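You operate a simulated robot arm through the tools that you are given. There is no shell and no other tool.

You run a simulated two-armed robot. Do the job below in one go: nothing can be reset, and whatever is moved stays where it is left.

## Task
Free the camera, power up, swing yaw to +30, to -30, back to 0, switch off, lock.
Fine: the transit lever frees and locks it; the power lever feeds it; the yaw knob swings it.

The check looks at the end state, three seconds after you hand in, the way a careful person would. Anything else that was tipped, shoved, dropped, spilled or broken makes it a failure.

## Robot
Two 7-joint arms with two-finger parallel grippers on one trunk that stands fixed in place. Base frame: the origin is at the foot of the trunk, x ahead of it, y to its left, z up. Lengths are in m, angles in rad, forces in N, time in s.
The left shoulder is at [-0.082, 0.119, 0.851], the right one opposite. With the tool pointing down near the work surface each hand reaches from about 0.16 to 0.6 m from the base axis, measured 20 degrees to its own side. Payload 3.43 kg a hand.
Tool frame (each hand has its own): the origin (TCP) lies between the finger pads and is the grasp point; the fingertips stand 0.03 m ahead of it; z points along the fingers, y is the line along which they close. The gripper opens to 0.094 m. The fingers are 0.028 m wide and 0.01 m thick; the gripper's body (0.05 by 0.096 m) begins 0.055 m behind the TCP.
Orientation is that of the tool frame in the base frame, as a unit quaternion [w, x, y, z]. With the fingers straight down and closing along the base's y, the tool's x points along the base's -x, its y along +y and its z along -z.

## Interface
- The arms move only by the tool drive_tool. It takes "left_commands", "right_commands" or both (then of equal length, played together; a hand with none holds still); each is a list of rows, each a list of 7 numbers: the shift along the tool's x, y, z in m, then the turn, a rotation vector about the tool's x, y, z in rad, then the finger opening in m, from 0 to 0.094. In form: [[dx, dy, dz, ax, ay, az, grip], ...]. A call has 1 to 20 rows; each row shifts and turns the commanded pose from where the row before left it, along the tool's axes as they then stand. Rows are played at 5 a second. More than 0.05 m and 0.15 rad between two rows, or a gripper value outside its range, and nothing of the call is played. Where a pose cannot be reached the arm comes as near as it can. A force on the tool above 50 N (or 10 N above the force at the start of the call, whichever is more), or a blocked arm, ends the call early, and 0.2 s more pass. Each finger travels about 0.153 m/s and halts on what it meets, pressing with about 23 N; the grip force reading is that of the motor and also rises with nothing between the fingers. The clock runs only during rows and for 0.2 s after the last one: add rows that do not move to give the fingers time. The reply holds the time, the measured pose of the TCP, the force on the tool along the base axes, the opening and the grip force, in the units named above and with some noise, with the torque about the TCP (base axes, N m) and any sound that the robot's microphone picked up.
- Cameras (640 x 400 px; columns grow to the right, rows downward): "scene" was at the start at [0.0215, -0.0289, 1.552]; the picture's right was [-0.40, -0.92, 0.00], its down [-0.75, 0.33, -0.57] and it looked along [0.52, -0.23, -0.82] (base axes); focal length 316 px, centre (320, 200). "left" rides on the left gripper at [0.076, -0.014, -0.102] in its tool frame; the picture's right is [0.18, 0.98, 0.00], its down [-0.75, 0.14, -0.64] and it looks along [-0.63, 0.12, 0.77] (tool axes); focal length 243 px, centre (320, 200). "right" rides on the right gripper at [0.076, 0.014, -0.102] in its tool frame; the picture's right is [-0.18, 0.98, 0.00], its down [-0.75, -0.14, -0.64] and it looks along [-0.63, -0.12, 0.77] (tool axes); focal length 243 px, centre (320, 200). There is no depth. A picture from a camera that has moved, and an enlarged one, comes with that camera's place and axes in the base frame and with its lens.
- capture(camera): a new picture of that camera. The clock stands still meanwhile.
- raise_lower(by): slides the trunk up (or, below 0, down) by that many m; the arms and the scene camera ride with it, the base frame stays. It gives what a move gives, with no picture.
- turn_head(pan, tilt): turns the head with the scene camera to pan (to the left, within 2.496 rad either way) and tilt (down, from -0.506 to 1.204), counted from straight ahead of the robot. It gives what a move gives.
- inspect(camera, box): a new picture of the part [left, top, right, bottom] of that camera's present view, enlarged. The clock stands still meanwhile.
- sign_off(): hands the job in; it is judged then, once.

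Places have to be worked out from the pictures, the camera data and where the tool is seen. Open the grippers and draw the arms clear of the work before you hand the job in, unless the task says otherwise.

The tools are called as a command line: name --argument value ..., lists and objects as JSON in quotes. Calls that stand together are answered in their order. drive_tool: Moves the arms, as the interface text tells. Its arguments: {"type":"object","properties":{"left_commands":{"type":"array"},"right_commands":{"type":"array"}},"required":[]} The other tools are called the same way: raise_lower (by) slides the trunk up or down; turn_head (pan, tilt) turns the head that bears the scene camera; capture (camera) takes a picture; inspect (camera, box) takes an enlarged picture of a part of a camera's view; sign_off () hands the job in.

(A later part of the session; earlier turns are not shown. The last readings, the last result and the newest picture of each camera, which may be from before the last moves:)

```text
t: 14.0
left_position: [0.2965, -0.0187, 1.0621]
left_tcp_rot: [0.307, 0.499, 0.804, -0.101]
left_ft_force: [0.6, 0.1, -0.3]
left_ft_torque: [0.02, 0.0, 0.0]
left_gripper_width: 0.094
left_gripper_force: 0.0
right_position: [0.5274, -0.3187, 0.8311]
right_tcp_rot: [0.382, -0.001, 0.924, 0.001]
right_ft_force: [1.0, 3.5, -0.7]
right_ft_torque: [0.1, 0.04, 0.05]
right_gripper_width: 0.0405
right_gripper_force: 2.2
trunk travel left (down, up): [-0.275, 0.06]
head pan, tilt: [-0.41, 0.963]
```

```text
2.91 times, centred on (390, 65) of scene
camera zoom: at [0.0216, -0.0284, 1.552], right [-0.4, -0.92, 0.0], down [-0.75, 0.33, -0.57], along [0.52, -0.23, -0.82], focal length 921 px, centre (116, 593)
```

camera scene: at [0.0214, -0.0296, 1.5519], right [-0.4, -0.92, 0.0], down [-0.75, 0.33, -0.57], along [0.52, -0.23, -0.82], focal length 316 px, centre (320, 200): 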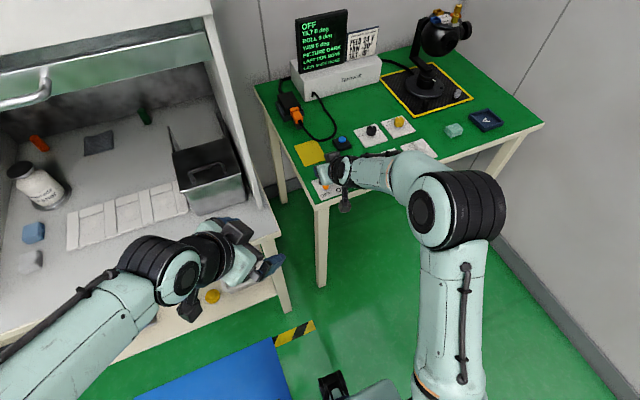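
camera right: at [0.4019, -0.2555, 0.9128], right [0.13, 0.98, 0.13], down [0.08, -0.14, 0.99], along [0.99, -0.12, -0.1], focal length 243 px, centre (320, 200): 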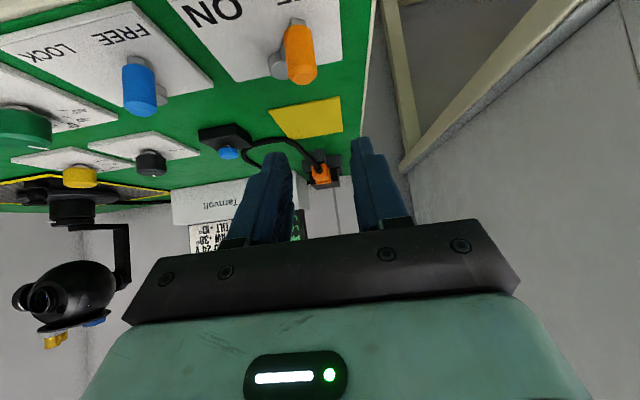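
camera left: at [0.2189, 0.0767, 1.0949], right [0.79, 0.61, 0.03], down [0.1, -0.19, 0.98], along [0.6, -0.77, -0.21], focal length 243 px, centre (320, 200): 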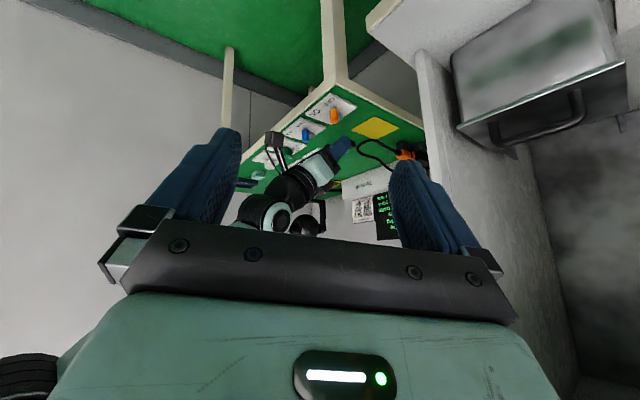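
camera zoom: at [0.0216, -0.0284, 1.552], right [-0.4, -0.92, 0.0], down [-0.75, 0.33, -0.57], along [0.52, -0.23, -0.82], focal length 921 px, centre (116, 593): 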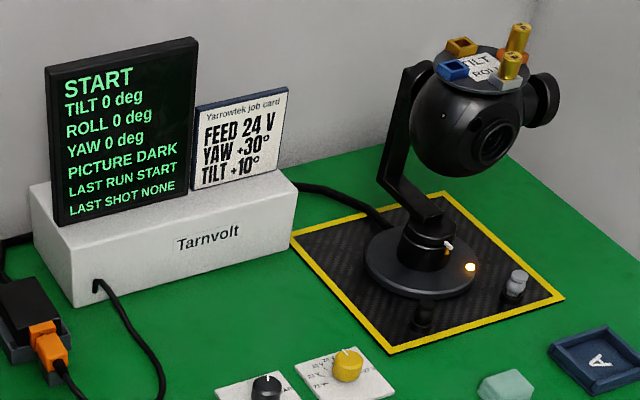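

Power is on: the display shows START and the LED is lit amber, so it is still booting. I'll back off, lift, and wait for it to come up.

drive_tool --right_commands '[[0, 0.0095, 0, 0, 0, 0, 0.038], [-0.0212, 0, -0.0212, 0, 0, 0, 0.038], [-0.0212, 0, -0.0212, 0, 0, 0, 0.038], [0, 0, 0, 0, 0, 0, 0.038], [0, 0, 0, 0, 0, 0, 0.038], [0, 0, 0, 0, 0, 0, 0.038], [0, 0, 0, 0, 0, 0, 0.038], [0, 0, 0, 0, 0, 0, 0.038]]'

inspect --camera "scene" --box '[280, 0, 500, 130]'

capture --camera "right"

capture --camera "scene"

```text
t: 15.8
left_position: [0.2968, -0.0205, 1.0621]
left_tcp_rot: [0.307, 0.498, 0.804, -0.1]
left_ft_force: [-0.1, 0.0, 0.6]
left_ft_torque: [0.02, 0.02, -0.01]
left_gripper_width: 0.094
left_gripper_force: 0.0
right_position: [0.5273, -0.3104, 0.8921]
right_tcp_rot: [0.382, 0.0, 0.924, 0.0]
right_ft_force: [0.3, 0.5, 0.1]
right_ft_torque: [-0.02, 0.03, -0.01]
right_gripper_width: 0.0379
right_gripper_force: 0.1
trunk travel left (down, up): [-0.275, 0.06]
head pan, tilt: [-0.41, 0.963]
```

```text
2.91 times, centred on (390, 65) of scene
camera zoom: at [0.0215, -0.0289, 1.552], right [-0.4, -0.92, 0.0], down [-0.75, 0.33, -0.57], along [0.52, -0.23, -0.82], focal length 921 px, centre (116, 593)
```

zoom: 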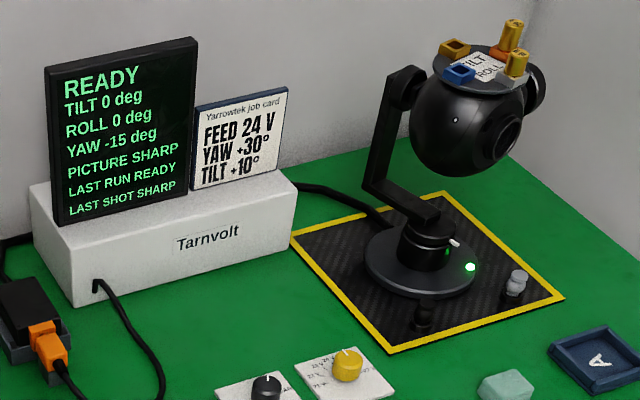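

```text
taken
camera right: at [0.4012, -0.2958, 0.9118], right [0.13, 0.98, 0.13], down [0.08, -0.14, 0.99], along [0.99, -0.12, -0.1], focal length 243 px, centre (320, 200)
```

right: 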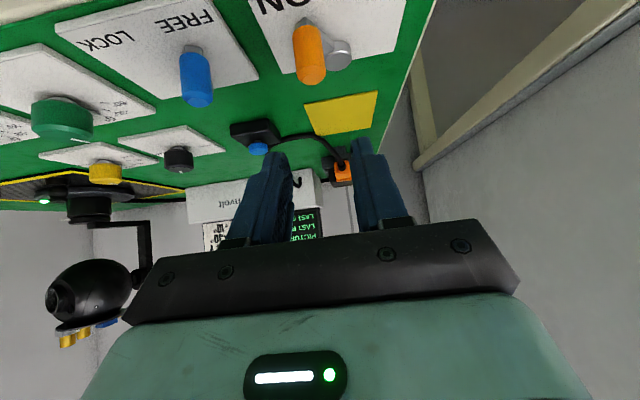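

```text
taken
camera scene: at [0.0215, -0.0289, 1.552], right [-0.4, -0.92, 0.0], down [-0.75, 0.33, -0.57], along [0.52, -0.23, -0.82], focal length 316 px, centre (320, 200)
```

scene: 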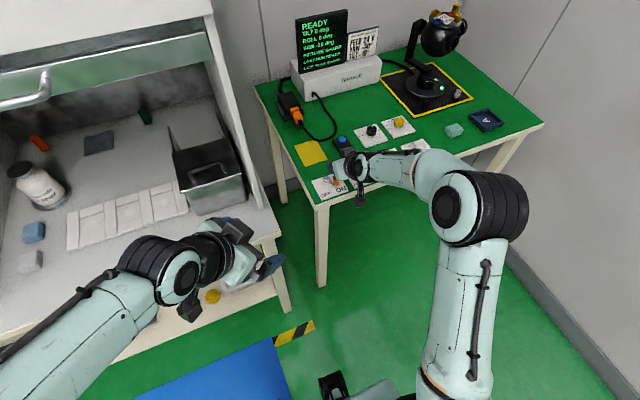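

The display shows READY with YAW -15, which matches the yaw knob's pointer (about 13–15° to the minus side, dial 1:1). I'll move the hand above the yaw knob and check its position up close.

drive_tool --right_commands '[[-0.0041, -0.0401, 0.0019, 0, 0, 0, 0.06], [-0.0041, -0.0401, 0.0019, 0, 0, 0, 0.06], [-0.0041, -0.0401, 0.0019, 0, 0, 0, 0.06], [-0.0041, -0.0401, 0.0019, 0, 0, 0, 0.06], [-0.0042, -0.0401, 0.0017, 0, 0, 0, 0.06], [0, 0, 0, 0, 0, 0, 0.06]]'

capture --camera "right"

inspect --camera "left" --box '[240, 110, 340, 190]'

capture --camera "scene"

```text
t: 17.2
left_position: [0.2973, -0.0189, 1.0627]
left_tcp_rot: [0.309, 0.498, 0.804, -0.101]
left_ft_force: [0.3, 0.5, 0.2]
left_ft_torque: [-0.01, 0.0, 0.0]
left_gripper_width: 0.0939
left_gripper_force: 0.0
right_position: [0.5499, -0.512, 0.8996]
right_tcp_rot: [0.383, 0.0, 0.924, 0.0]
right_ft_force: [-0.7, 0.0, -0.1]
right_ft_torque: [0.02, 0.01, 0.01]
right_gripper_width: 0.0601
right_gripper_force: 0.1
trunk travel left (down, up): [-0.275, 0.06]
head pan, tilt: [-0.41, 0.963]
```

```text
taken
camera right: at [0.4232, -0.4971, 0.9197], right [0.13, 0.98, 0.13], down [0.08, -0.14, 0.99], along [0.99, -0.12, -0.1], focal length 243 px, centre (320, 200)
```

right: 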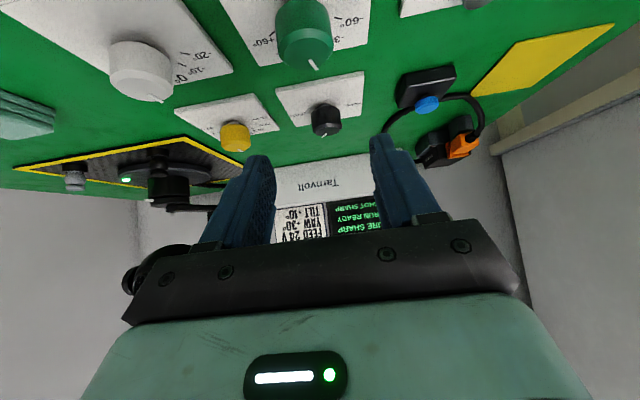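

```text
5.00 times, centred on (290, 150) of left
camera zoom: at [0.2189, 0.0776, 1.0949], right [0.79, 0.61, 0.03], down [0.1, -0.19, 0.98], along [0.6, -0.77, -0.21], focal length 1213 px, centre (470, 450)
```

zoom: 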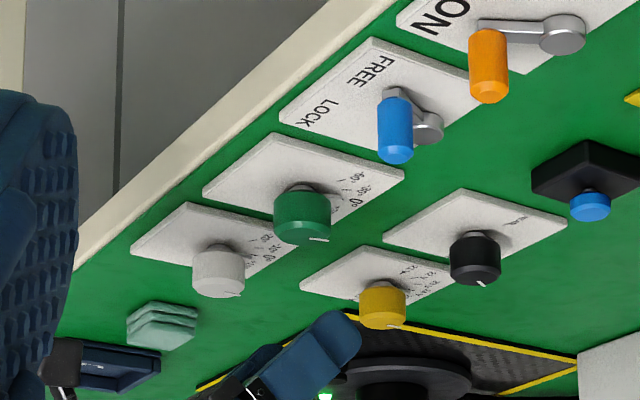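

```text
taken
camera scene: at [0.0214, -0.0283, 1.552], right [-0.4, -0.92, 0.0], down [-0.75, 0.33, -0.57], along [0.52, -0.23, -0.82], focal length 316 px, centre (320, 200)
```

scene: 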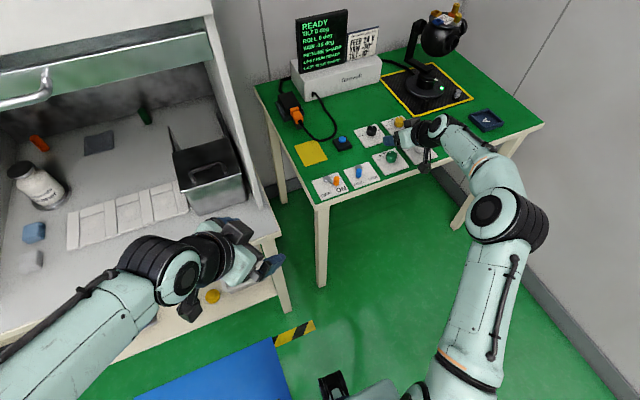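

The knob's top is close to (0.562, -0.510). I'll zoom in on it from the right camera for a tighter estimate.

inspect --camera "right" --box '[240, 0, 380, 88]'

inspect --camera "scene" --box '[370, 100, 450, 180]'

```text
4.55 times, centred on (310, 44) of right
camera zoom: at [0.4232, -0.4971, 0.9197], right [0.13, 0.98, 0.13], down [0.08, -0.14, 0.99], along [0.99, -0.12, -0.1], focal length 1103 px, centre (366, 909)
```

zoom: 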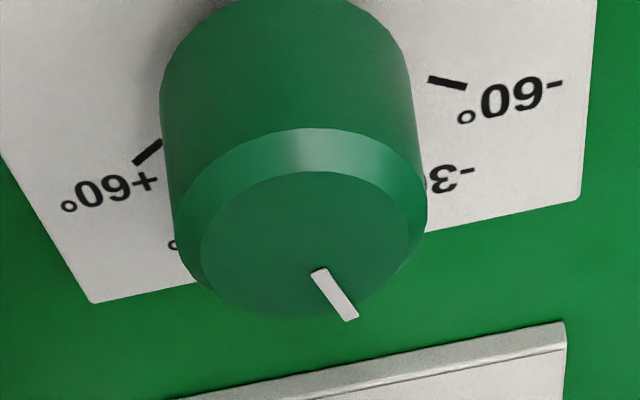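

```text
5.00 times, centred on (410, 140) of scene
camera zoom: at [0.0214, -0.0283, 1.552], right [-0.4, -0.92, 0.0], down [-0.75, 0.33, -0.57], along [0.52, -0.23, -0.82], focal length 1583 px, centre (-130, 500)
```

zoom: 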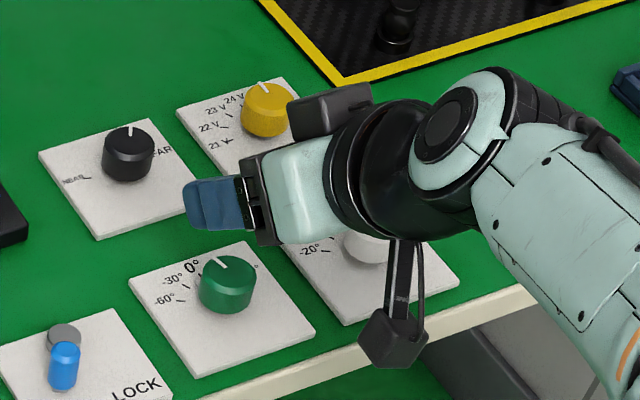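

The knob centre is at about (0.565, -0.5105) with a diameter of about 38 mm. Before gripping I'll turn the hand +15° of heading about the knob axis, still above it, to test the reach I'll need for the minus swing.

drive_tool --right_commands '[[-0.0001, -0.0005, 0.0001, -0.0926, 0, -0.0926, 0.06], [-0.0001, -0.002, 0.0001, -0.0926, 0, -0.0926, 0.06], [0, 0, 0, 0, 0, 0, 0.06]]'

```text
t: 18.0
left_position: [0.2959, -0.0186, 1.0605]
left_tcp_rot: [0.308, 0.499, 0.804, -0.1]
left_ft_force: [0.0, 0.9, -0.2]
left_ft_torque: [0.0, -0.03, 0.0]
left_gripper_width: 0.0944
left_gripper_force: 0.0
right_position: [0.5489, -0.5143, 0.9008]
right_tcp_rot: [0.379, -0.122, 0.916, 0.05]
right_ft_force: [-0.4, -0.5, 0.3]
right_ft_torque: [0.0, -0.02, -0.03]
right_gripper_width: 0.0601
right_gripper_force: 0.0
trunk travel left (down, up): [-0.275, 0.06]
head pan, tilt: [-0.41, 0.963]
```

Heading +15° is reachable. I'll set the heading to about +5° so the whole -40° to +20° swing fits one grip, and descend to just above the knob.

drive_tool --right_commands '[[-0.0004, 0.00135, 0.0004, 0.0617, 0, 0.0617, 0.06], [-0.0004, 0.00135, 0.0004, 0.0617, 0, 0.0617, 0.06], [0.0117, 0, 0.0117, 0, 0, 0, 0.06], [0.0117, 0, 0.0117, 0, 0, 0, 0.06], [0.0117, 0, 0.0117, 0, 0, 0, 0.06], [0, 0, 0, 0, 0, 0, 0.06]]'

inspect --camera "right" --box '[200, 40, 440, 210]'

inspect --camera "left" --box '[240, 110, 340, 190]'

inspect --camera "scene" --box '[360, 110, 440, 180]'

```text
t: 19.4
left_position: [0.2959, -0.0192, 1.0619]
left_tcp_rot: [0.308, 0.499, 0.804, -0.101]
left_ft_force: [-0.1, 0.6, 0.0]
left_ft_torque: [-0.03, 0.0, -0.02]
left_gripper_width: 0.0939
left_gripper_force: 0.1
right_position: [0.5503, -0.5102, 0.8491]
right_tcp_rot: [0.383, -0.04, 0.923, 0.017]
right_ft_force: [-0.6, -0.3, -0.1]
right_ft_torque: [0.0, 0.01, -0.04]
right_gripper_width: 0.06
right_gripper_force: 0.0
trunk travel left (down, up): [-0.275, 0.06]
head pan, tilt: [-0.41, 0.963]
```

```text
2.35 times, centred on (320, 125) of right
camera zoom: at [0.4238, -0.508, 0.8695], right [0.04, 0.99, 0.13], down [0.09, -0.13, 0.99], along [0.99, -0.03, -0.1], focal length 571 px, centre (320, 376)
```

zoom: 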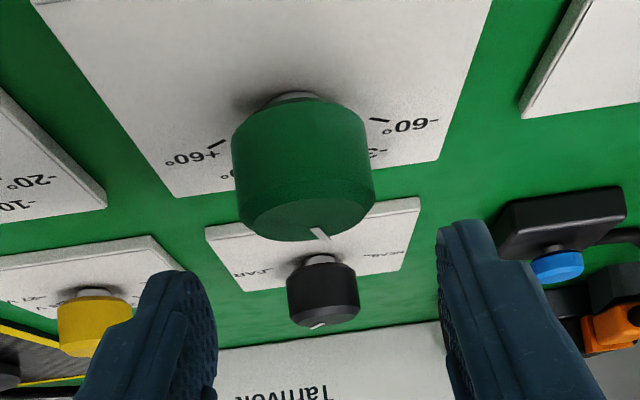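

```text
5.00 times, centred on (290, 150) of left
camera zoom: at [0.2189, 0.0773, 1.0949], right [0.79, 0.61, 0.03], down [0.1, -0.19, 0.98], along [0.6, -0.77, -0.21], focal length 1213 px, centre (470, 450)
```

zoom: 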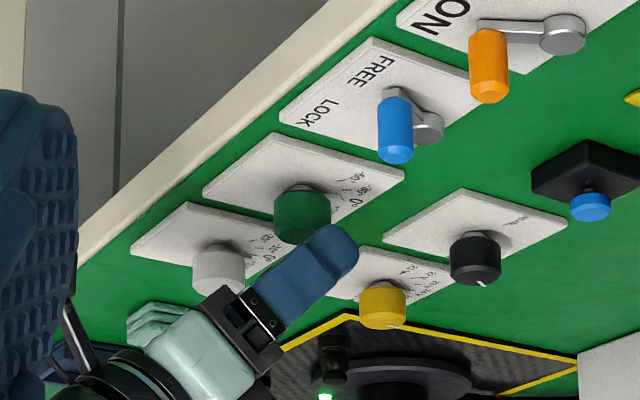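

```text
5.71 times, centred on (400, 145) of scene
camera zoom: at [0.0214, -0.0287, 1.552], right [-0.4, -0.92, 0.0], down [-0.75, 0.33, -0.57], along [0.52, -0.23, -0.82], focal length 1809 px, centre (-137, 514)
```

zoom: 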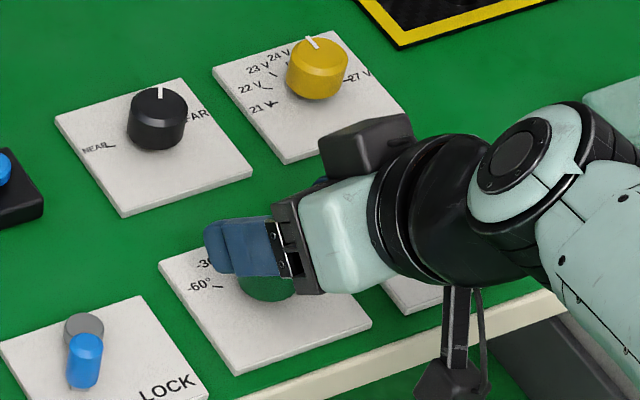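

The knob is centred between the open fingers at heading +5°. I'll lower the last 27 mm around it.

drive_tool --right_commands '[[0.0064, 0, 0.0064, 0, 0, 0, 0.06], [0.0064, 0, 0.0064, 0, 0, 0, 0.06], [0.0064, 0, 0.0064, 0, 0, 0, 0.06], [0, 0, 0, 0, 0, 0, 0.06]]'

inspect --camera "right" --box '[200, 40, 440, 210]'

inspect --camera "left" --box '[250, 110, 330, 170]'

```text
t: 20.4
left_position: [0.296, -0.0201, 1.0621]
left_tcp_rot: [0.308, 0.498, 0.804, -0.099]
left_ft_force: [-0.3, 0.1, 0.1]
left_ft_torque: [-0.02, 0.0, 0.0]
left_gripper_width: 0.094
left_gripper_force: 0.3
right_position: [0.5504, -0.5101, 0.824]
right_tcp_rot: [0.383, -0.041, 0.923, 0.017]
right_ft_force: [0.0, 0.0, -0.6]
right_ft_torque: [-0.01, 0.03, 0.01]
right_gripper_width: 0.0601
right_gripper_force: 0.0
trunk travel left (down, up): [-0.275, 0.06]
head pan, tilt: [-0.41, 0.963]
```

```text
2.35 times, centred on (320, 125) of right
camera zoom: at [0.4244, -0.5071, 0.8424], right [0.04, 0.99, 0.13], down [0.09, -0.13, 0.99], along [0.99, -0.03, -0.1], focal length 571 px, centre (320, 376)
```

zoom: 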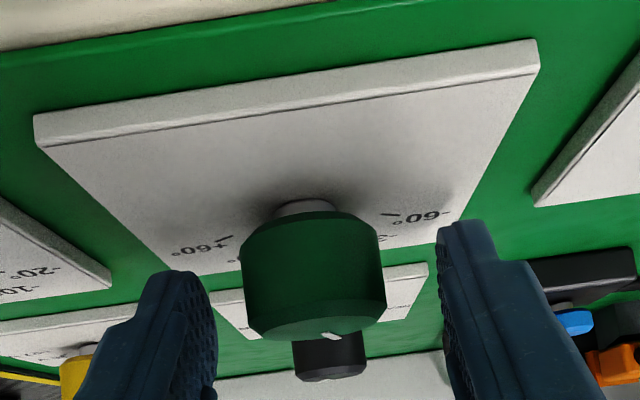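

```text
6.67 times, centred on (290, 140) of left
camera zoom: at [0.219, 0.0772, 1.0949], right [0.79, 0.61, 0.03], down [0.1, -0.19, 0.98], along [0.6, -0.77, -0.21], focal length 1618 px, centre (520, 600)
```

zoom: 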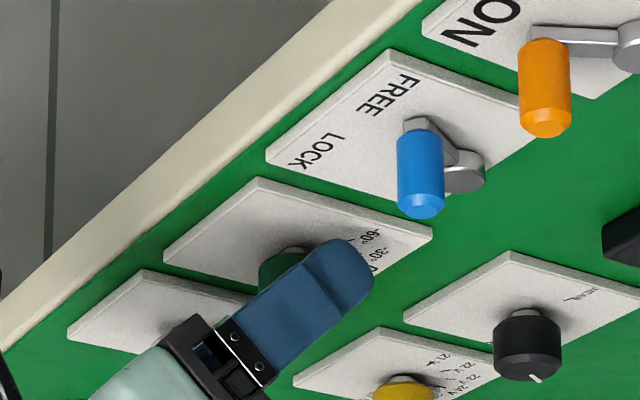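

The fingers straddle the knob. I'll drop 2 mm more and close on it.

drive_tool --right_commands '[[0.0014, 0, 0.0014, 0, 0, 0, 0.06], [0, 0, 0, 0, 0, 0, 0.045], [0, 0, 0, 0, 0, 0, 0.034], [0, 0, 0, 0, 0, 0, 0.034], [0, 0, 0, 0, 0, 0, 0.034]]'

inspect --camera "right" --box '[200, 40, 440, 210]'

inspect --camera "scene" --box '[280, 0, 500, 130]'

```text
t: 21.6
left_position: [0.2968, -0.0194, 1.0629]
left_tcp_rot: [0.308, 0.499, 0.804, -0.1]
left_ft_force: [-0.5, 0.2, 0.9]
left_ft_torque: [0.02, -0.05, 0.0]
left_gripper_width: 0.0939
left_gripper_force: 0.2
right_position: [0.5511, -0.5099, 0.8208]
right_tcp_rot: [0.382, -0.04, 0.923, 0.017]
right_ft_force: [-0.3, 0.2, -0.3]
right_ft_torque: [-0.02, -0.01, 0.03]
right_gripper_width: 0.0341
right_gripper_force: 0.5
trunk travel left (down, up): [-0.275, 0.06]
head pan, tilt: [-0.41, 0.963]
```

```text
2.35 times, centred on (320, 125) of right
camera zoom: at [0.424, -0.5073, 0.8407], right [0.04, 0.99, 0.13], down [0.09, -0.13, 0.99], along [0.99, -0.03, -0.1], focal length 571 px, centre (320, 376)
```

zoom: 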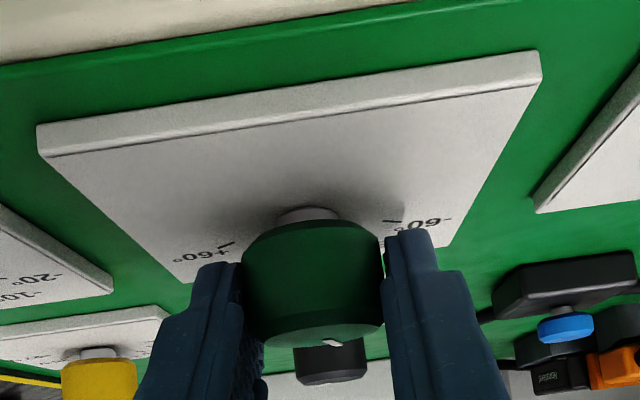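

```text
2.91 times, centred on (390, 65) of scene
camera zoom: at [0.0215, -0.029, 1.552], right [-0.4, -0.92, 0.0], down [-0.75, 0.33, -0.57], along [0.52, -0.23, -0.82], focal length 921 px, centre (116, 593)
```

zoom: 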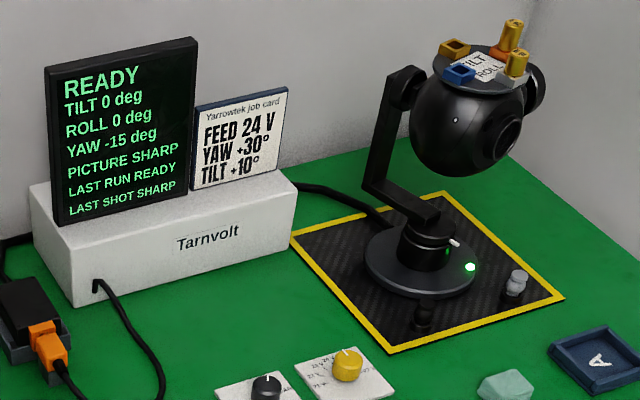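

The fingers are just touching, with little force at 34 mm. I'll squeeze further to get a firm grip.

drive_tool --right_commands '[[0, 0, 0, 0, 0, 0, 0.03], [0, 0, 0, 0, 0, 0, 0.026], [0, 0, 0, 0, 0, 0, 0.022], [0, 0, 0, 0, 0, 0, 0.022]]'

inspect --camera "right" --box '[200, 40, 440, 210]'

inspect --camera "scene" --box '[280, 0, 500, 130]'

```text
t: 22.6
left_position: [0.2966, -0.0201, 1.0618]
left_tcp_rot: [0.308, 0.499, 0.804, -0.1]
left_ft_force: [0.7, 0.2, 0.3]
left_ft_torque: [0.0, -0.02, -0.02]
left_gripper_width: 0.094
left_gripper_force: 0.0
right_position: [0.5503, -0.5114, 0.8204]
right_tcp_rot: [0.382, -0.041, 0.923, 0.017]
right_ft_force: [0.3, -2.4, -0.3]
right_ft_torque: [-0.07, -0.08, -0.01]
right_gripper_width: 0.0332
right_gripper_force: 44.4
trunk travel left (down, up): [-0.275, 0.06]
head pan, tilt: [-0.41, 0.963]
```

```text
2.35 times, centred on (320, 125) of right
camera zoom: at [0.424, -0.5076, 0.8407], right [0.04, 0.99, 0.13], down [0.09, -0.13, 0.99], along [0.99, -0.03, -0.1], focal length 571 px, centre (320, 376)
```

zoom: 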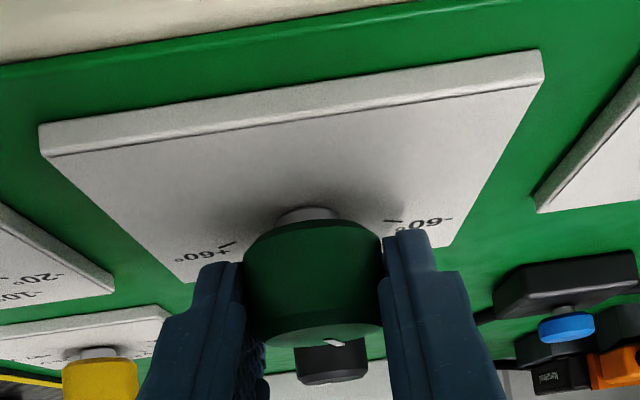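

```text
2.91 times, centred on (390, 65) of scene
camera zoom: at [0.0215, -0.0292, 1.552], right [-0.4, -0.92, 0.0], down [-0.75, 0.33, -0.57], along [0.52, -0.23, -0.82], focal length 921 px, centre (116, 593)
```

zoom: 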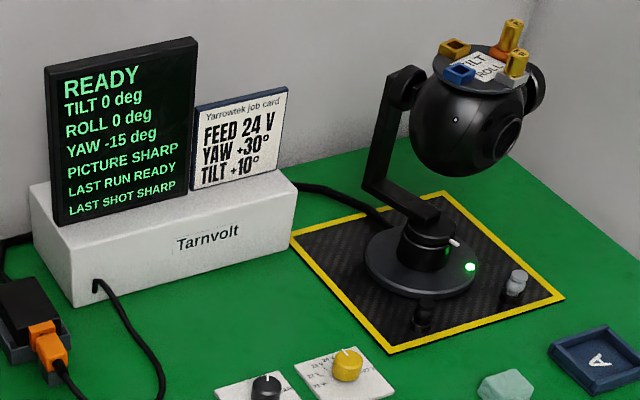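

I have a firm grip. I'll turn the knob clockwise (toward plus) slowly by 15° first and check that the yaw display follows.

drive_tool --right_commands '[[0, 0.00065, 0, 0.0308, 0, 0.0308, 0.022], [0, 0.00065, 0, 0.0308, 0, 0.0308, 0.022], [0, 0.00065, 0, 0.0308, 0, 0.0308, 0.022], [0, 0.00065, 0, 0.0308, 0, 0.0308, 0.022], [0, 0.00065, 0, 0.0308, 0, 0.0308, 0.022], [0, 0.00065, 0, 0.0308, 0, 0.0308, 0.022], [0, 0, 0, 0, 0, 0, 0.022]]'

inspect --camera "scene" --box '[280, 0, 500, 130]'

inspect --camera "right" --box '[200, 40, 440, 210]'

```text
t: 24.2
left_position: [0.2958, -0.021, 1.0619]
left_tcp_rot: [0.308, 0.499, 0.804, -0.1]
left_ft_force: [0.8, -0.8, 0.1]
left_ft_torque: [0.0, 0.02, -0.02]
left_gripper_width: 0.0942
left_gripper_force: 0.0
right_position: [0.5507, -0.508, 0.8223]
right_tcp_rot: [0.381, 0.081, 0.92, -0.034]
right_ft_force: [12.7, -11.7, -1.2]
right_ft_torque: [-0.04, -0.01, -0.09]
right_gripper_width: 0.0336
right_gripper_force: 45.1
trunk travel left (down, up): [-0.275, 0.06]
head pan, tilt: [-0.41, 0.963]
```

```text
2.91 times, centred on (390, 65) of scene
camera zoom: at [0.0233, -0.0306, 1.5519], right [-0.4, -0.92, 0.0], down [-0.75, 0.33, -0.57], along [0.52, -0.23, -0.82], focal length 921 px, centre (116, 593)
```

zoom: 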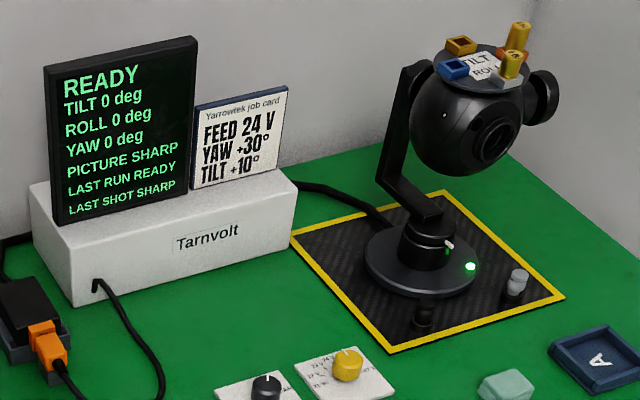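

```text
2.35 times, centred on (320, 125) of right
camera zoom: at [0.4292, -0.4722, 0.8407], right [0.3, 0.95, 0.13], down [0.05, -0.15, 0.99], along [0.95, -0.29, -0.1], focal length 571 px, centre (320, 376)
```

zoom: 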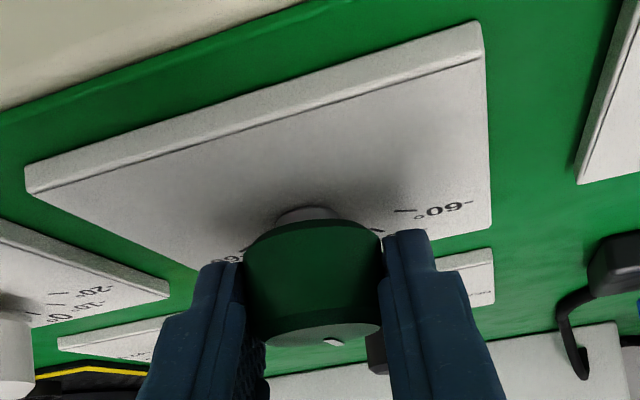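

The yaw display went from -15 to 0 for a 15° turn, so it is 1:1. There is about 17 N of side load from a slight axis offset, so I'll nudge the hand +1 mm in x and -1 mm in y to relieve it before turning on.

drive_tool --right_commands '[[-0.00082, -0.00081, 0.00082, 0, 0, 0, 0.022], [0, 0, 0, 0, 0, 0, 0.022]]'

```text
t: 24.8
left_position: [0.296, -0.0197, 1.0626]
left_tcp_rot: [0.308, 0.499, 0.804, -0.1]
left_ft_force: [0.2, 0.1, -0.6]
left_ft_torque: [0.02, -0.02, 0.02]
left_gripper_width: 0.0941
left_gripper_force: 0.2
right_position: [0.5499, -0.5084, 0.8213]
right_tcp_rot: [0.381, 0.08, 0.92, -0.033]
right_ft_force: [2.2, -7.1, 1.7]
right_ft_torque: [-0.41, -0.71, -0.08]
right_gripper_width: 0.0332
right_gripper_force: 44.5
trunk travel left (down, up): [-0.275, 0.06]
head pan, tilt: [-0.41, 0.963]
```

That nudge cut the load to about 7 N (roughly 10 N per mm). I'll continue the turn another 15° with a slightly adjusted orbit.

drive_tool --right_commands '[[-0.0001, 0.0001, 0.0001, 0.0308, 0, 0.0308, 0.022], [-0.0001, 0.0005, 0.0001, 0.0308, 0, 0.0308, 0.022], [-0.0001, 0.0005, 0.0001, 0.0308, 0, 0.0308, 0.022], [-0.0001, 0.0005, 0.0001, 0.0308, 0, 0.0308, 0.022], [-0.0001, 0.0005, 0.0001, 0.0308, 0, 0.0308, 0.022], [-0.0001, 0.0005, 0.0001, 0.0308, 0, 0.0308, 0.022], [0, 0, 0, 0, 0, 0, 0.022]]'

inspect --camera "scene" --box '[280, 0, 500, 130]'

inspect --camera "right" --box '[200, 40, 440, 210]'

```text
t: 26.4
left_position: [0.295, -0.0194, 1.0615]
left_tcp_rot: [0.308, 0.499, 0.804, -0.1]
left_ft_force: [-0.1, -1.0, 0.6]
left_ft_torque: [0.01, 0.01, 0.03]
left_gripper_width: 0.0941
left_gripper_force: 0.1
right_position: [0.5503, -0.5053, 0.8215]
right_tcp_rot: [0.373, 0.2, 0.902, -0.082]
right_ft_force: [-4.1, -3.7, 3.5]
right_ft_torque: [0.37, 0.11, -0.06]
right_gripper_width: 0.0332
right_gripper_force: 45.2
trunk travel left (down, up): [-0.275, 0.06]
head pan, tilt: [-0.41, 0.963]
```

```text
2.91 times, centred on (390, 65) of scene
camera zoom: at [0.0206, -0.0292, 1.552], right [-0.4, -0.92, 0.0], down [-0.75, 0.33, -0.57], along [0.52, -0.23, -0.82], focal length 921 px, centre (116, 593)
```

zoom: 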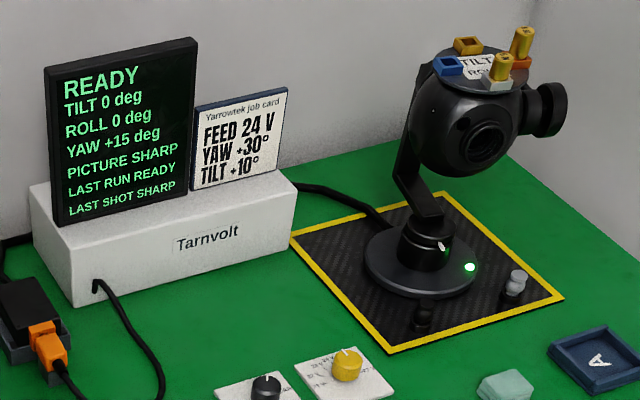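

```text
2.35 times, centred on (320, 125) of right
camera zoom: at [0.4434, -0.4398, 0.841], right [0.53, 0.84, 0.13], down [0.01, -0.16, 0.99], along [0.85, -0.52, -0.1], focal length 571 px, centre (320, 376)
```

zoom: 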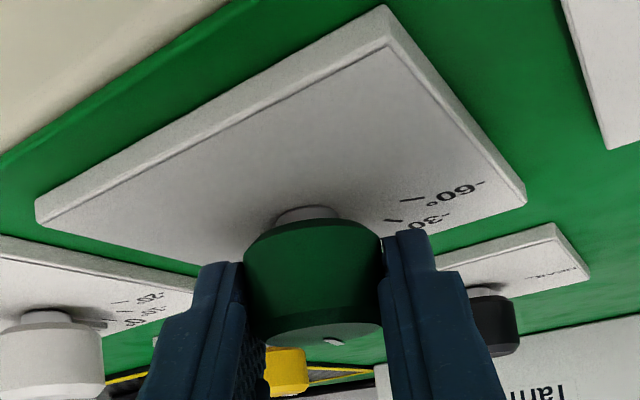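

Yaw reads +15 and the side load is small. I'll turn another 15° clockwise to reach +30.

drive_tool --right_commands '[[0, 0.0006, 0, 0.0308, 0, 0.0308, 0.022], [0, 0.0006, 0, 0.0308, 0, 0.0308, 0.022], [0, 0.0006, 0, 0.0308, 0, 0.0308, 0.022], [0, 0.0006, 0, 0.0308, 0, 0.0308, 0.022], [0, 0.0006, 0, 0.0308, 0, 0.0308, 0.022], [0, 0.0006, 0, 0.0308, 0, 0.0308, 0.022], [0, 0, 0, 0, 0, 0, 0.022], [0, 0, 0, 0, 0, 0, 0.022]]'

inspect --camera "scene" --box '[280, 0, 500, 130]'

inspect --camera "scene" --box '[340, 110, 440, 190]'

```text
t: 28.2
left_position: [0.2947, -0.0207, 1.0631]
left_tcp_rot: [0.308, 0.498, 0.804, -0.1]
left_ft_force: [-0.1, 0.2, 0.1]
left_ft_torque: [0.02, 0.0, 0.02]
left_gripper_width: 0.094
left_gripper_force: 0.0
right_position: [0.5526, -0.5045, 0.822]
right_tcp_rot: [0.36, 0.315, 0.868, -0.13]
right_ft_force: [-6.1, -14.7, 0.0]
right_ft_torque: [-0.89, -1.1, -0.15]
right_gripper_width: 0.0334
right_gripper_force: 44.9
trunk travel left (down, up): [-0.275, 0.06]
head pan, tilt: [-0.41, 0.963]
```

```text
2.91 times, centred on (390, 65) of scene
camera zoom: at [0.0204, -0.0306, 1.5519], right [-0.4, -0.92, 0.0], down [-0.75, 0.33, -0.57], along [0.52, -0.23, -0.82], focal length 921 px, centre (116, 593)
```

zoom: 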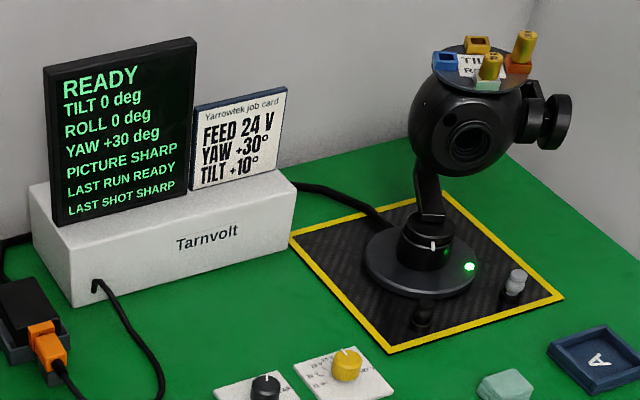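

```text
5.00 times, centred on (390, 150) of scene
camera zoom: at [0.0204, -0.0306, 1.5519], right [-0.4, -0.92, 0.0], down [-0.75, 0.33, -0.57], along [0.52, -0.23, -0.82], focal length 1583 px, centre (-30, 450)
```

zoom: 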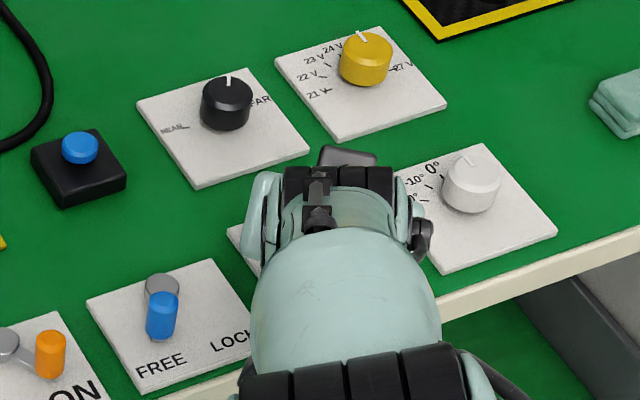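

Yaw reads +30. I'll hold for a second while easing the side load, then turn the knob back counter-clockwise 30°, checking halfway.

drive_tool --right_commands '[[-0.00035, -0.0012, 0.00035, 0, 0, 0, 0.022], [0, 0, 0, 0, 0, 0, 0.022], [0, 0, 0, 0, 0, 0, 0.022], [0, 0, 0, 0, 0, 0, 0.022], [0, 0, 0, 0, 0, 0, 0.022]]'

inspect --camera "scene" --box '[280, 0, 500, 130]'

```text
t: 29.4
left_position: [0.2965, -0.0197, 1.0626]
left_tcp_rot: [0.307, 0.499, 0.804, -0.1]
left_ft_force: [-0.9, -0.4, 0.7]
left_ft_torque: [0.01, 0.03, 0.03]
left_gripper_width: 0.0939
left_gripper_force: 0.0
right_position: [0.5525, -0.5034, 0.8223]
right_tcp_rot: [0.36, 0.315, 0.869, -0.13]
right_ft_force: [-5.4, -11.4, 0.9]
right_ft_torque: [-0.39, -0.11, -0.14]
right_gripper_width: 0.0331
right_gripper_force: 44.9
trunk travel left (down, up): [-0.275, 0.06]
head pan, tilt: [-0.41, 0.963]
```

```text
2.91 times, centred on (390, 65) of scene
camera zoom: at [0.0206, -0.0301, 1.552], right [-0.4, -0.92, 0.0], down [-0.75, 0.33, -0.57], along [0.52, -0.23, -0.82], focal length 921 px, centre (116, 593)
```

zoom: 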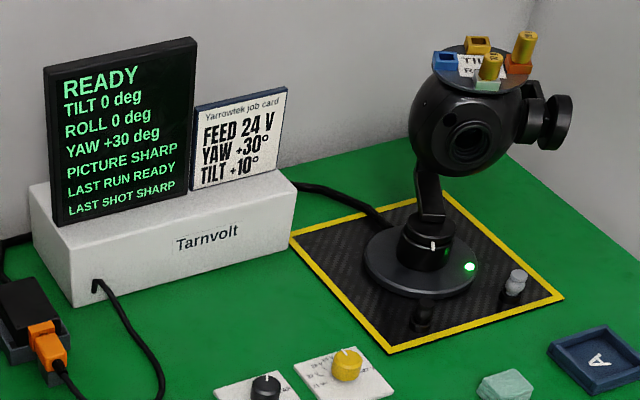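

Yaw is holding at +30. I'll now turn counter-clockwise 30° toward 0 on the way to -30.

drive_tool --right_commands '[[0, -0.0006, 0, -0.0308, 0, -0.0308, 0.022], [0, -0.0006, 0, -0.0308, 0, -0.0308, 0.022], [0, -0.0006, 0, -0.0308, 0, -0.0308, 0.022], [0, -0.0006, 0, -0.0308, 0, -0.0308, 0.022], [0, -0.0006, 0, -0.0308, 0, -0.0308, 0.022], [0, -0.0006, 0, -0.0308, 0, -0.0308, 0.022], [0, -0.0006, 0, -0.0308, 0, -0.0308, 0.022], [0, -0.0006, 0, -0.0308, 0, -0.0308, 0.022], [0, -0.0006, 0, -0.0308, 0, -0.0308, 0.022], [0, -0.0006, 0, -0.0308, 0, -0.0308, 0.022], [0, -0.0006, 0, -0.0308, 0, -0.0308, 0.022], [0, -0.0006, 0, -0.0308, 0, -0.0308, 0.022], [0, 0, 0, 0, 0, 0, 0.022]]'

inspect --camera "scene" --box '[280, 0, 500, 130]'

```text
t: 32.2
left_position: [0.2958, -0.0186, 1.0631]
left_tcp_rot: [0.309, 0.499, 0.804, -0.101]
left_ft_force: [0.3, 0.5, -0.2]
left_ft_torque: [0.01, -0.01, -0.03]
left_gripper_width: 0.0941
left_gripper_force: 0.1
right_position: [0.5503, -0.5082, 0.8218]
right_tcp_rot: [0.382, 0.079, 0.92, -0.032]
right_ft_force: [1.4, 6.0, 2.3]
right_ft_torque: [0.52, 0.95, 0.07]
right_gripper_width: 0.0331
right_gripper_force: 45.0
trunk travel left (down, up): [-0.275, 0.06]
head pan, tilt: [-0.41, 0.963]
```

```text
2.91 times, centred on (390, 65) of scene
camera zoom: at [0.0215, -0.0281, 1.552], right [-0.4, -0.92, 0.0], down [-0.75, 0.33, -0.57], along [0.52, -0.23, -0.82], focal length 921 px, centre (116, 593)
```

zoom: 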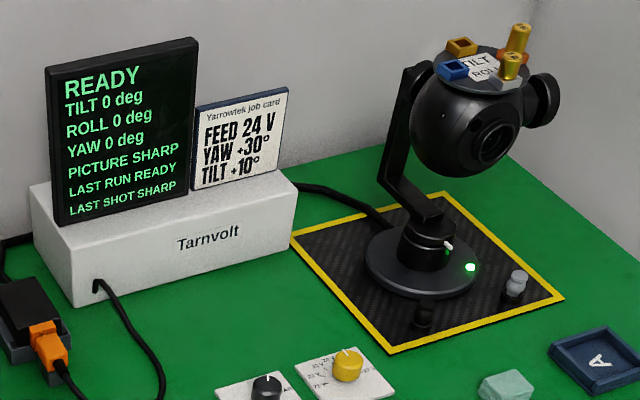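

Yaw is at 0 with low forces. I'll continue another 30° counter-clockwise to -30.

drive_tool --right_commands '[[0, -0.0005, 0, -0.0308, 0, -0.0308, 0.022], [0, -0.0005, 0, -0.0308, 0, -0.0308, 0.022], [0, -0.0005, 0, -0.0308, 0, -0.0308, 0.022], [0, -0.0005, 0, -0.0308, 0, -0.0308, 0.022], [0, -0.0005, 0, -0.0308, 0, -0.0308, 0.022], [0, -0.0005, 0, -0.0308, 0, -0.0308, 0.022], [0, -0.0005, 0, -0.0308, 0, -0.0308, 0.022], [0, -0.0005, 0, -0.0308, 0, -0.0308, 0.022], [0, -0.0005, 0, -0.0308, 0, -0.0308, 0.022], [0, -0.0005, 0, -0.0308, 0, -0.0308, 0.022], [0, -0.0005, 0, -0.0308, 0, -0.0308, 0.022], [0, -0.0005, 0, -0.0308, 0, -0.0308, 0.022], [0, 0, 0, 0, 0, 0, 0.022], [0, 0, 0, 0, 0, 0, 0.022], [0, 0, 0, 0, 0, 0, 0.022]]'

inspect --camera "scene" --box '[280, 0, 500, 130]'

capture --camera "scene"

```text
t: 35.4
left_position: [0.2953, -0.0179, 1.063]
left_tcp_rot: [0.309, 0.499, 0.804, -0.101]
left_ft_force: [-0.6, -0.2, 0.0]
left_ft_torque: [0.0, -0.03, 0.0]
left_gripper_width: 0.0942
left_gripper_force: 0.0
right_position: [0.5515, -0.5137, 0.8207]
right_tcp_rot: [0.376, -0.161, 0.91, 0.068]
right_ft_force: [-3.3, 18.9, -1.6]
right_ft_torque: [0.28, -0.45, 0.2]
right_gripper_width: 0.0332
right_gripper_force: 44.6
trunk travel left (down, up): [-0.275, 0.06]
head pan, tilt: [-0.41, 0.963]
```

```text
2.91 times, centred on (390, 65) of scene
camera zoom: at [0.0211, -0.0266, 1.552], right [-0.4, -0.92, 0.0], down [-0.75, 0.33, -0.57], along [0.52, -0.23, -0.82], focal length 921 px, centre (116, 593)
```

zoom: 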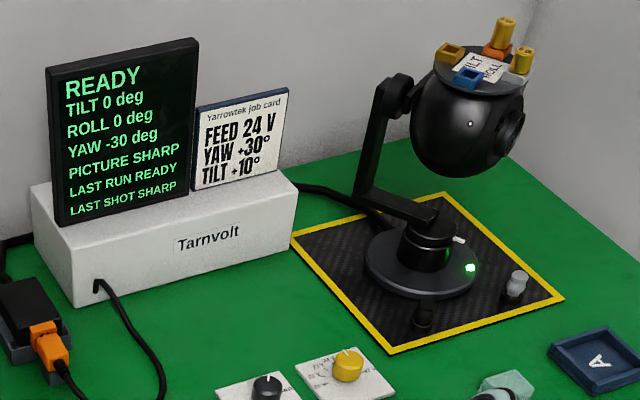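

```text
taken
camera scene: at [0.0211, -0.0266, 1.552], right [-0.4, -0.92, 0.0], down [-0.75, 0.33, -0.57], along [0.52, -0.23, -0.82], focal length 316 px, centre (320, 200)
```

scene: 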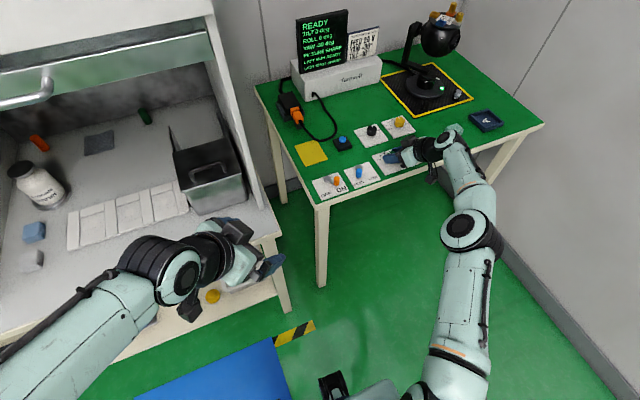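

Yaw reads -30. I'll ease the side load and turn clockwise 30° back to 0.

drive_tool --right_commands '[[0, 0.0012, 0, 0, 0, 0, 0.022], [0, 0, 0, 0, 0, 0, 0.022], [0, 0.0005, 0, 0.0308, 0, 0.0308, 0.022], [0, 0.0005, 0, 0.0308, 0, 0.0308, 0.022], [0, 0.0005, 0, 0.0308, 0, 0.0308, 0.022], [0, 0.0005, 0, 0.0308, 0, 0.0308, 0.022], [0, 0.0005, 0, 0.0308, 0, 0.0308, 0.022], [0, 0.0005, 0, 0.0308, 0, 0.0308, 0.022], [0, 0.0005, 0, 0.0308, 0, 0.0308, 0.022], [0, 0.0005, 0, 0.0308, 0, 0.0308, 0.022], [0, 0.0005, 0, 0.0308, 0, 0.0308, 0.022], [0, 0.0005, 0, 0.0308, 0, 0.0308, 0.022], [0, 0.0005, 0, 0.0308, 0, 0.0308, 0.022], [0, 0.0005, 0, 0.0308, 0, 0.0308, 0.022], [0, 0, 0, 0, 0, 0, 0.022], [0, 0, 0, 0, 0, 0, 0.022]]'

inspect --camera "scene" --box '[280, 0, 500, 130]'

inspect --camera "scene" --box '[360, 110, 480, 185]'

```text
t: 38.8
left_position: [0.2957, -0.0183, 1.0611]
left_tcp_rot: [0.309, 0.499, 0.803, -0.101]
left_ft_force: [-0.1, 0.1, -0.3]
left_ft_torque: [0.02, -0.01, 0.01]
left_gripper_width: 0.0937
left_gripper_force: 0.1
right_position: [0.5498, -0.5083, 0.8219]
right_tcp_rot: [0.381, 0.08, 0.921, -0.034]
right_ft_force: [4.8, 8.7, 0.7]
right_ft_torque: [0.7, 0.9, 0.11]
right_gripper_width: 0.0331
right_gripper_force: 45.1
trunk travel left (down, up): [-0.275, 0.06]
head pan, tilt: [-0.41, 0.963]
```

```text
2.91 times, centred on (390, 65) of scene
camera zoom: at [0.0223, -0.0278, 1.552], right [-0.4, -0.92, 0.0], down [-0.75, 0.33, -0.57], along [0.52, -0.23, -0.82], focal length 921 px, centre (116, 593)
```

zoom: 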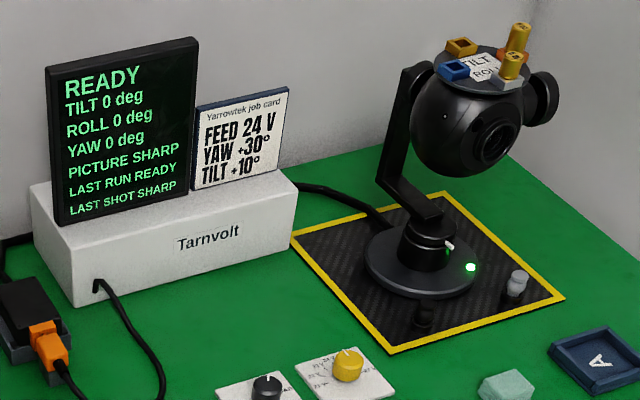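

```text
5.33 times, centred on (420, 148) of scene
camera zoom: at [0.0223, -0.0278, 1.552], right [-0.4, -0.92, 0.0], down [-0.75, 0.33, -0.57], along [0.52, -0.23, -0.82], focal length 1688 px, centre (-213, 480)
```

zoom: 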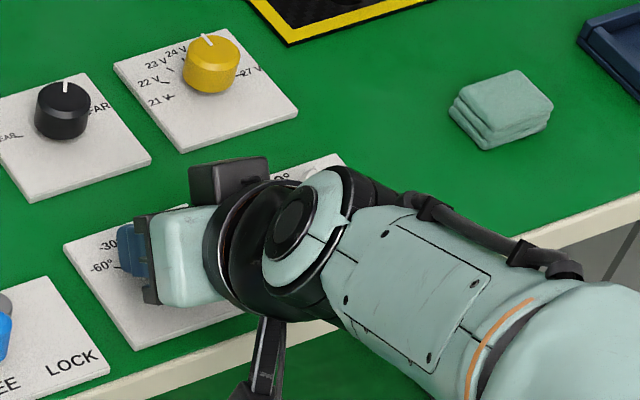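

Yaw is back at 0. I'll ease the remaining load, open the fingers gently, and rise straight off the knob.

drive_tool --right_commands '[[-0.0002, 0.0007, 0.0002, 0, 0, 0, 0.022], [0, 0, 0, 0, 0, 0, 0.022], [0, 0, 0, 0, 0, 0, 0.034], [0, 0, 0, 0, 0, 0, 0.045], [0, 0, 0, 0, 0, 0, 0.058], [0, 0, 0, 0, 0, 0, 0.058], [-0.01, 0, -0.01, 0, 0, 0, 0.058], [-0.0177, 0, -0.0177, 0, 0, 0, 0.058], [-0.0177, 0, -0.0177, 0, 0, 0, 0.058], [-0.0106, 0, -0.0106, 0, 0, 0, 0.058], [0, 0, 0, 0, 0, 0, 0.058]]'

inspect --camera "scene" --box '[280, 0, 500, 130]'

inspect --camera "scene" --box '[310, 125, 450, 205]'

capture --camera "right"

```text
t: 41.2
left_position: [0.2955, -0.0193, 1.0623]
left_tcp_rot: [0.307, 0.498, 0.805, -0.099]
left_ft_force: [0.8, 0.0, -0.2]
left_ft_torque: [0.0, -0.01, 0.0]
left_gripper_width: 0.0939
left_gripper_force: 0.1
right_position: [0.5498, -0.5066, 0.9005]
right_tcp_rot: [0.382, 0.079, 0.92, -0.033]
right_ft_force: [0.1, -0.7, -0.3]
right_ft_torque: [-0.01, -0.01, 0.02]
right_gripper_width: 0.058
right_gripper_force: 0.0
trunk travel left (down, up): [-0.275, 0.06]
head pan, tilt: [-0.41, 0.963]
```

```text
2.91 times, centred on (390, 65) of scene
camera zoom: at [0.0216, -0.029, 1.5519], right [-0.4, -0.92, 0.0], down [-0.75, 0.33, -0.57], along [0.52, -0.23, -0.82], focal length 921 px, centre (116, 593)
```

zoom: 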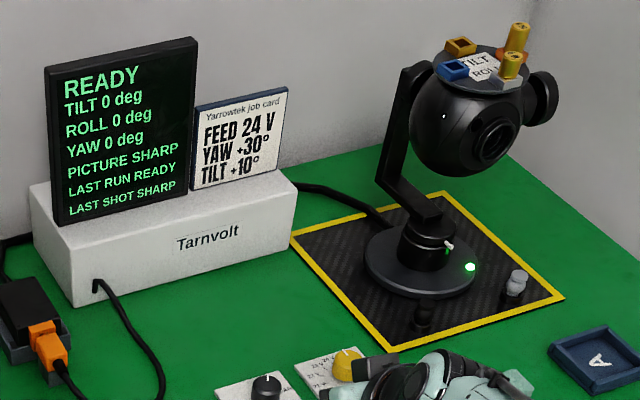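

```text
4.57 times, centred on (380, 165) of scene
camera zoom: at [0.0216, -0.029, 1.5519], right [-0.4, -0.92, 0.0], down [-0.75, 0.33, -0.57], along [0.52, -0.23, -0.82], focal length 1447 px, centre (46, 360)
```

zoom: 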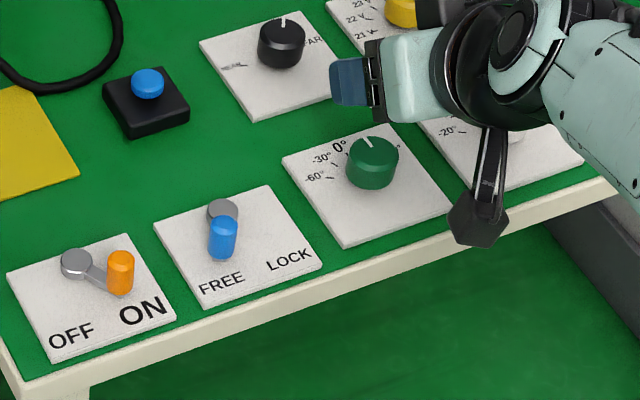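

```text
taken
camera right: at [0.4282, -0.4719, 0.9205], right [0.3, 0.95, 0.13], down [0.05, -0.15, 0.99], along [0.95, -0.29, -0.1], focal length 243 px, centre (320, 200)
```

right: 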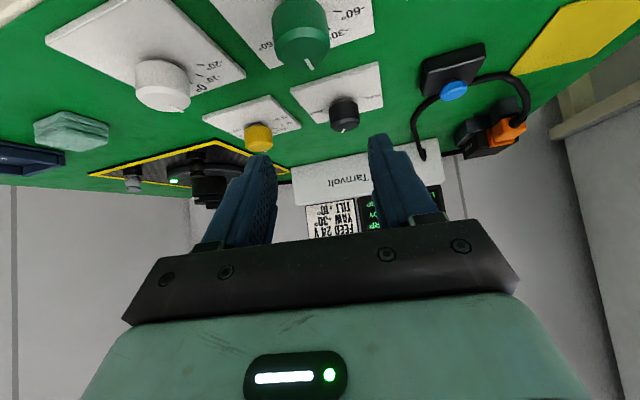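

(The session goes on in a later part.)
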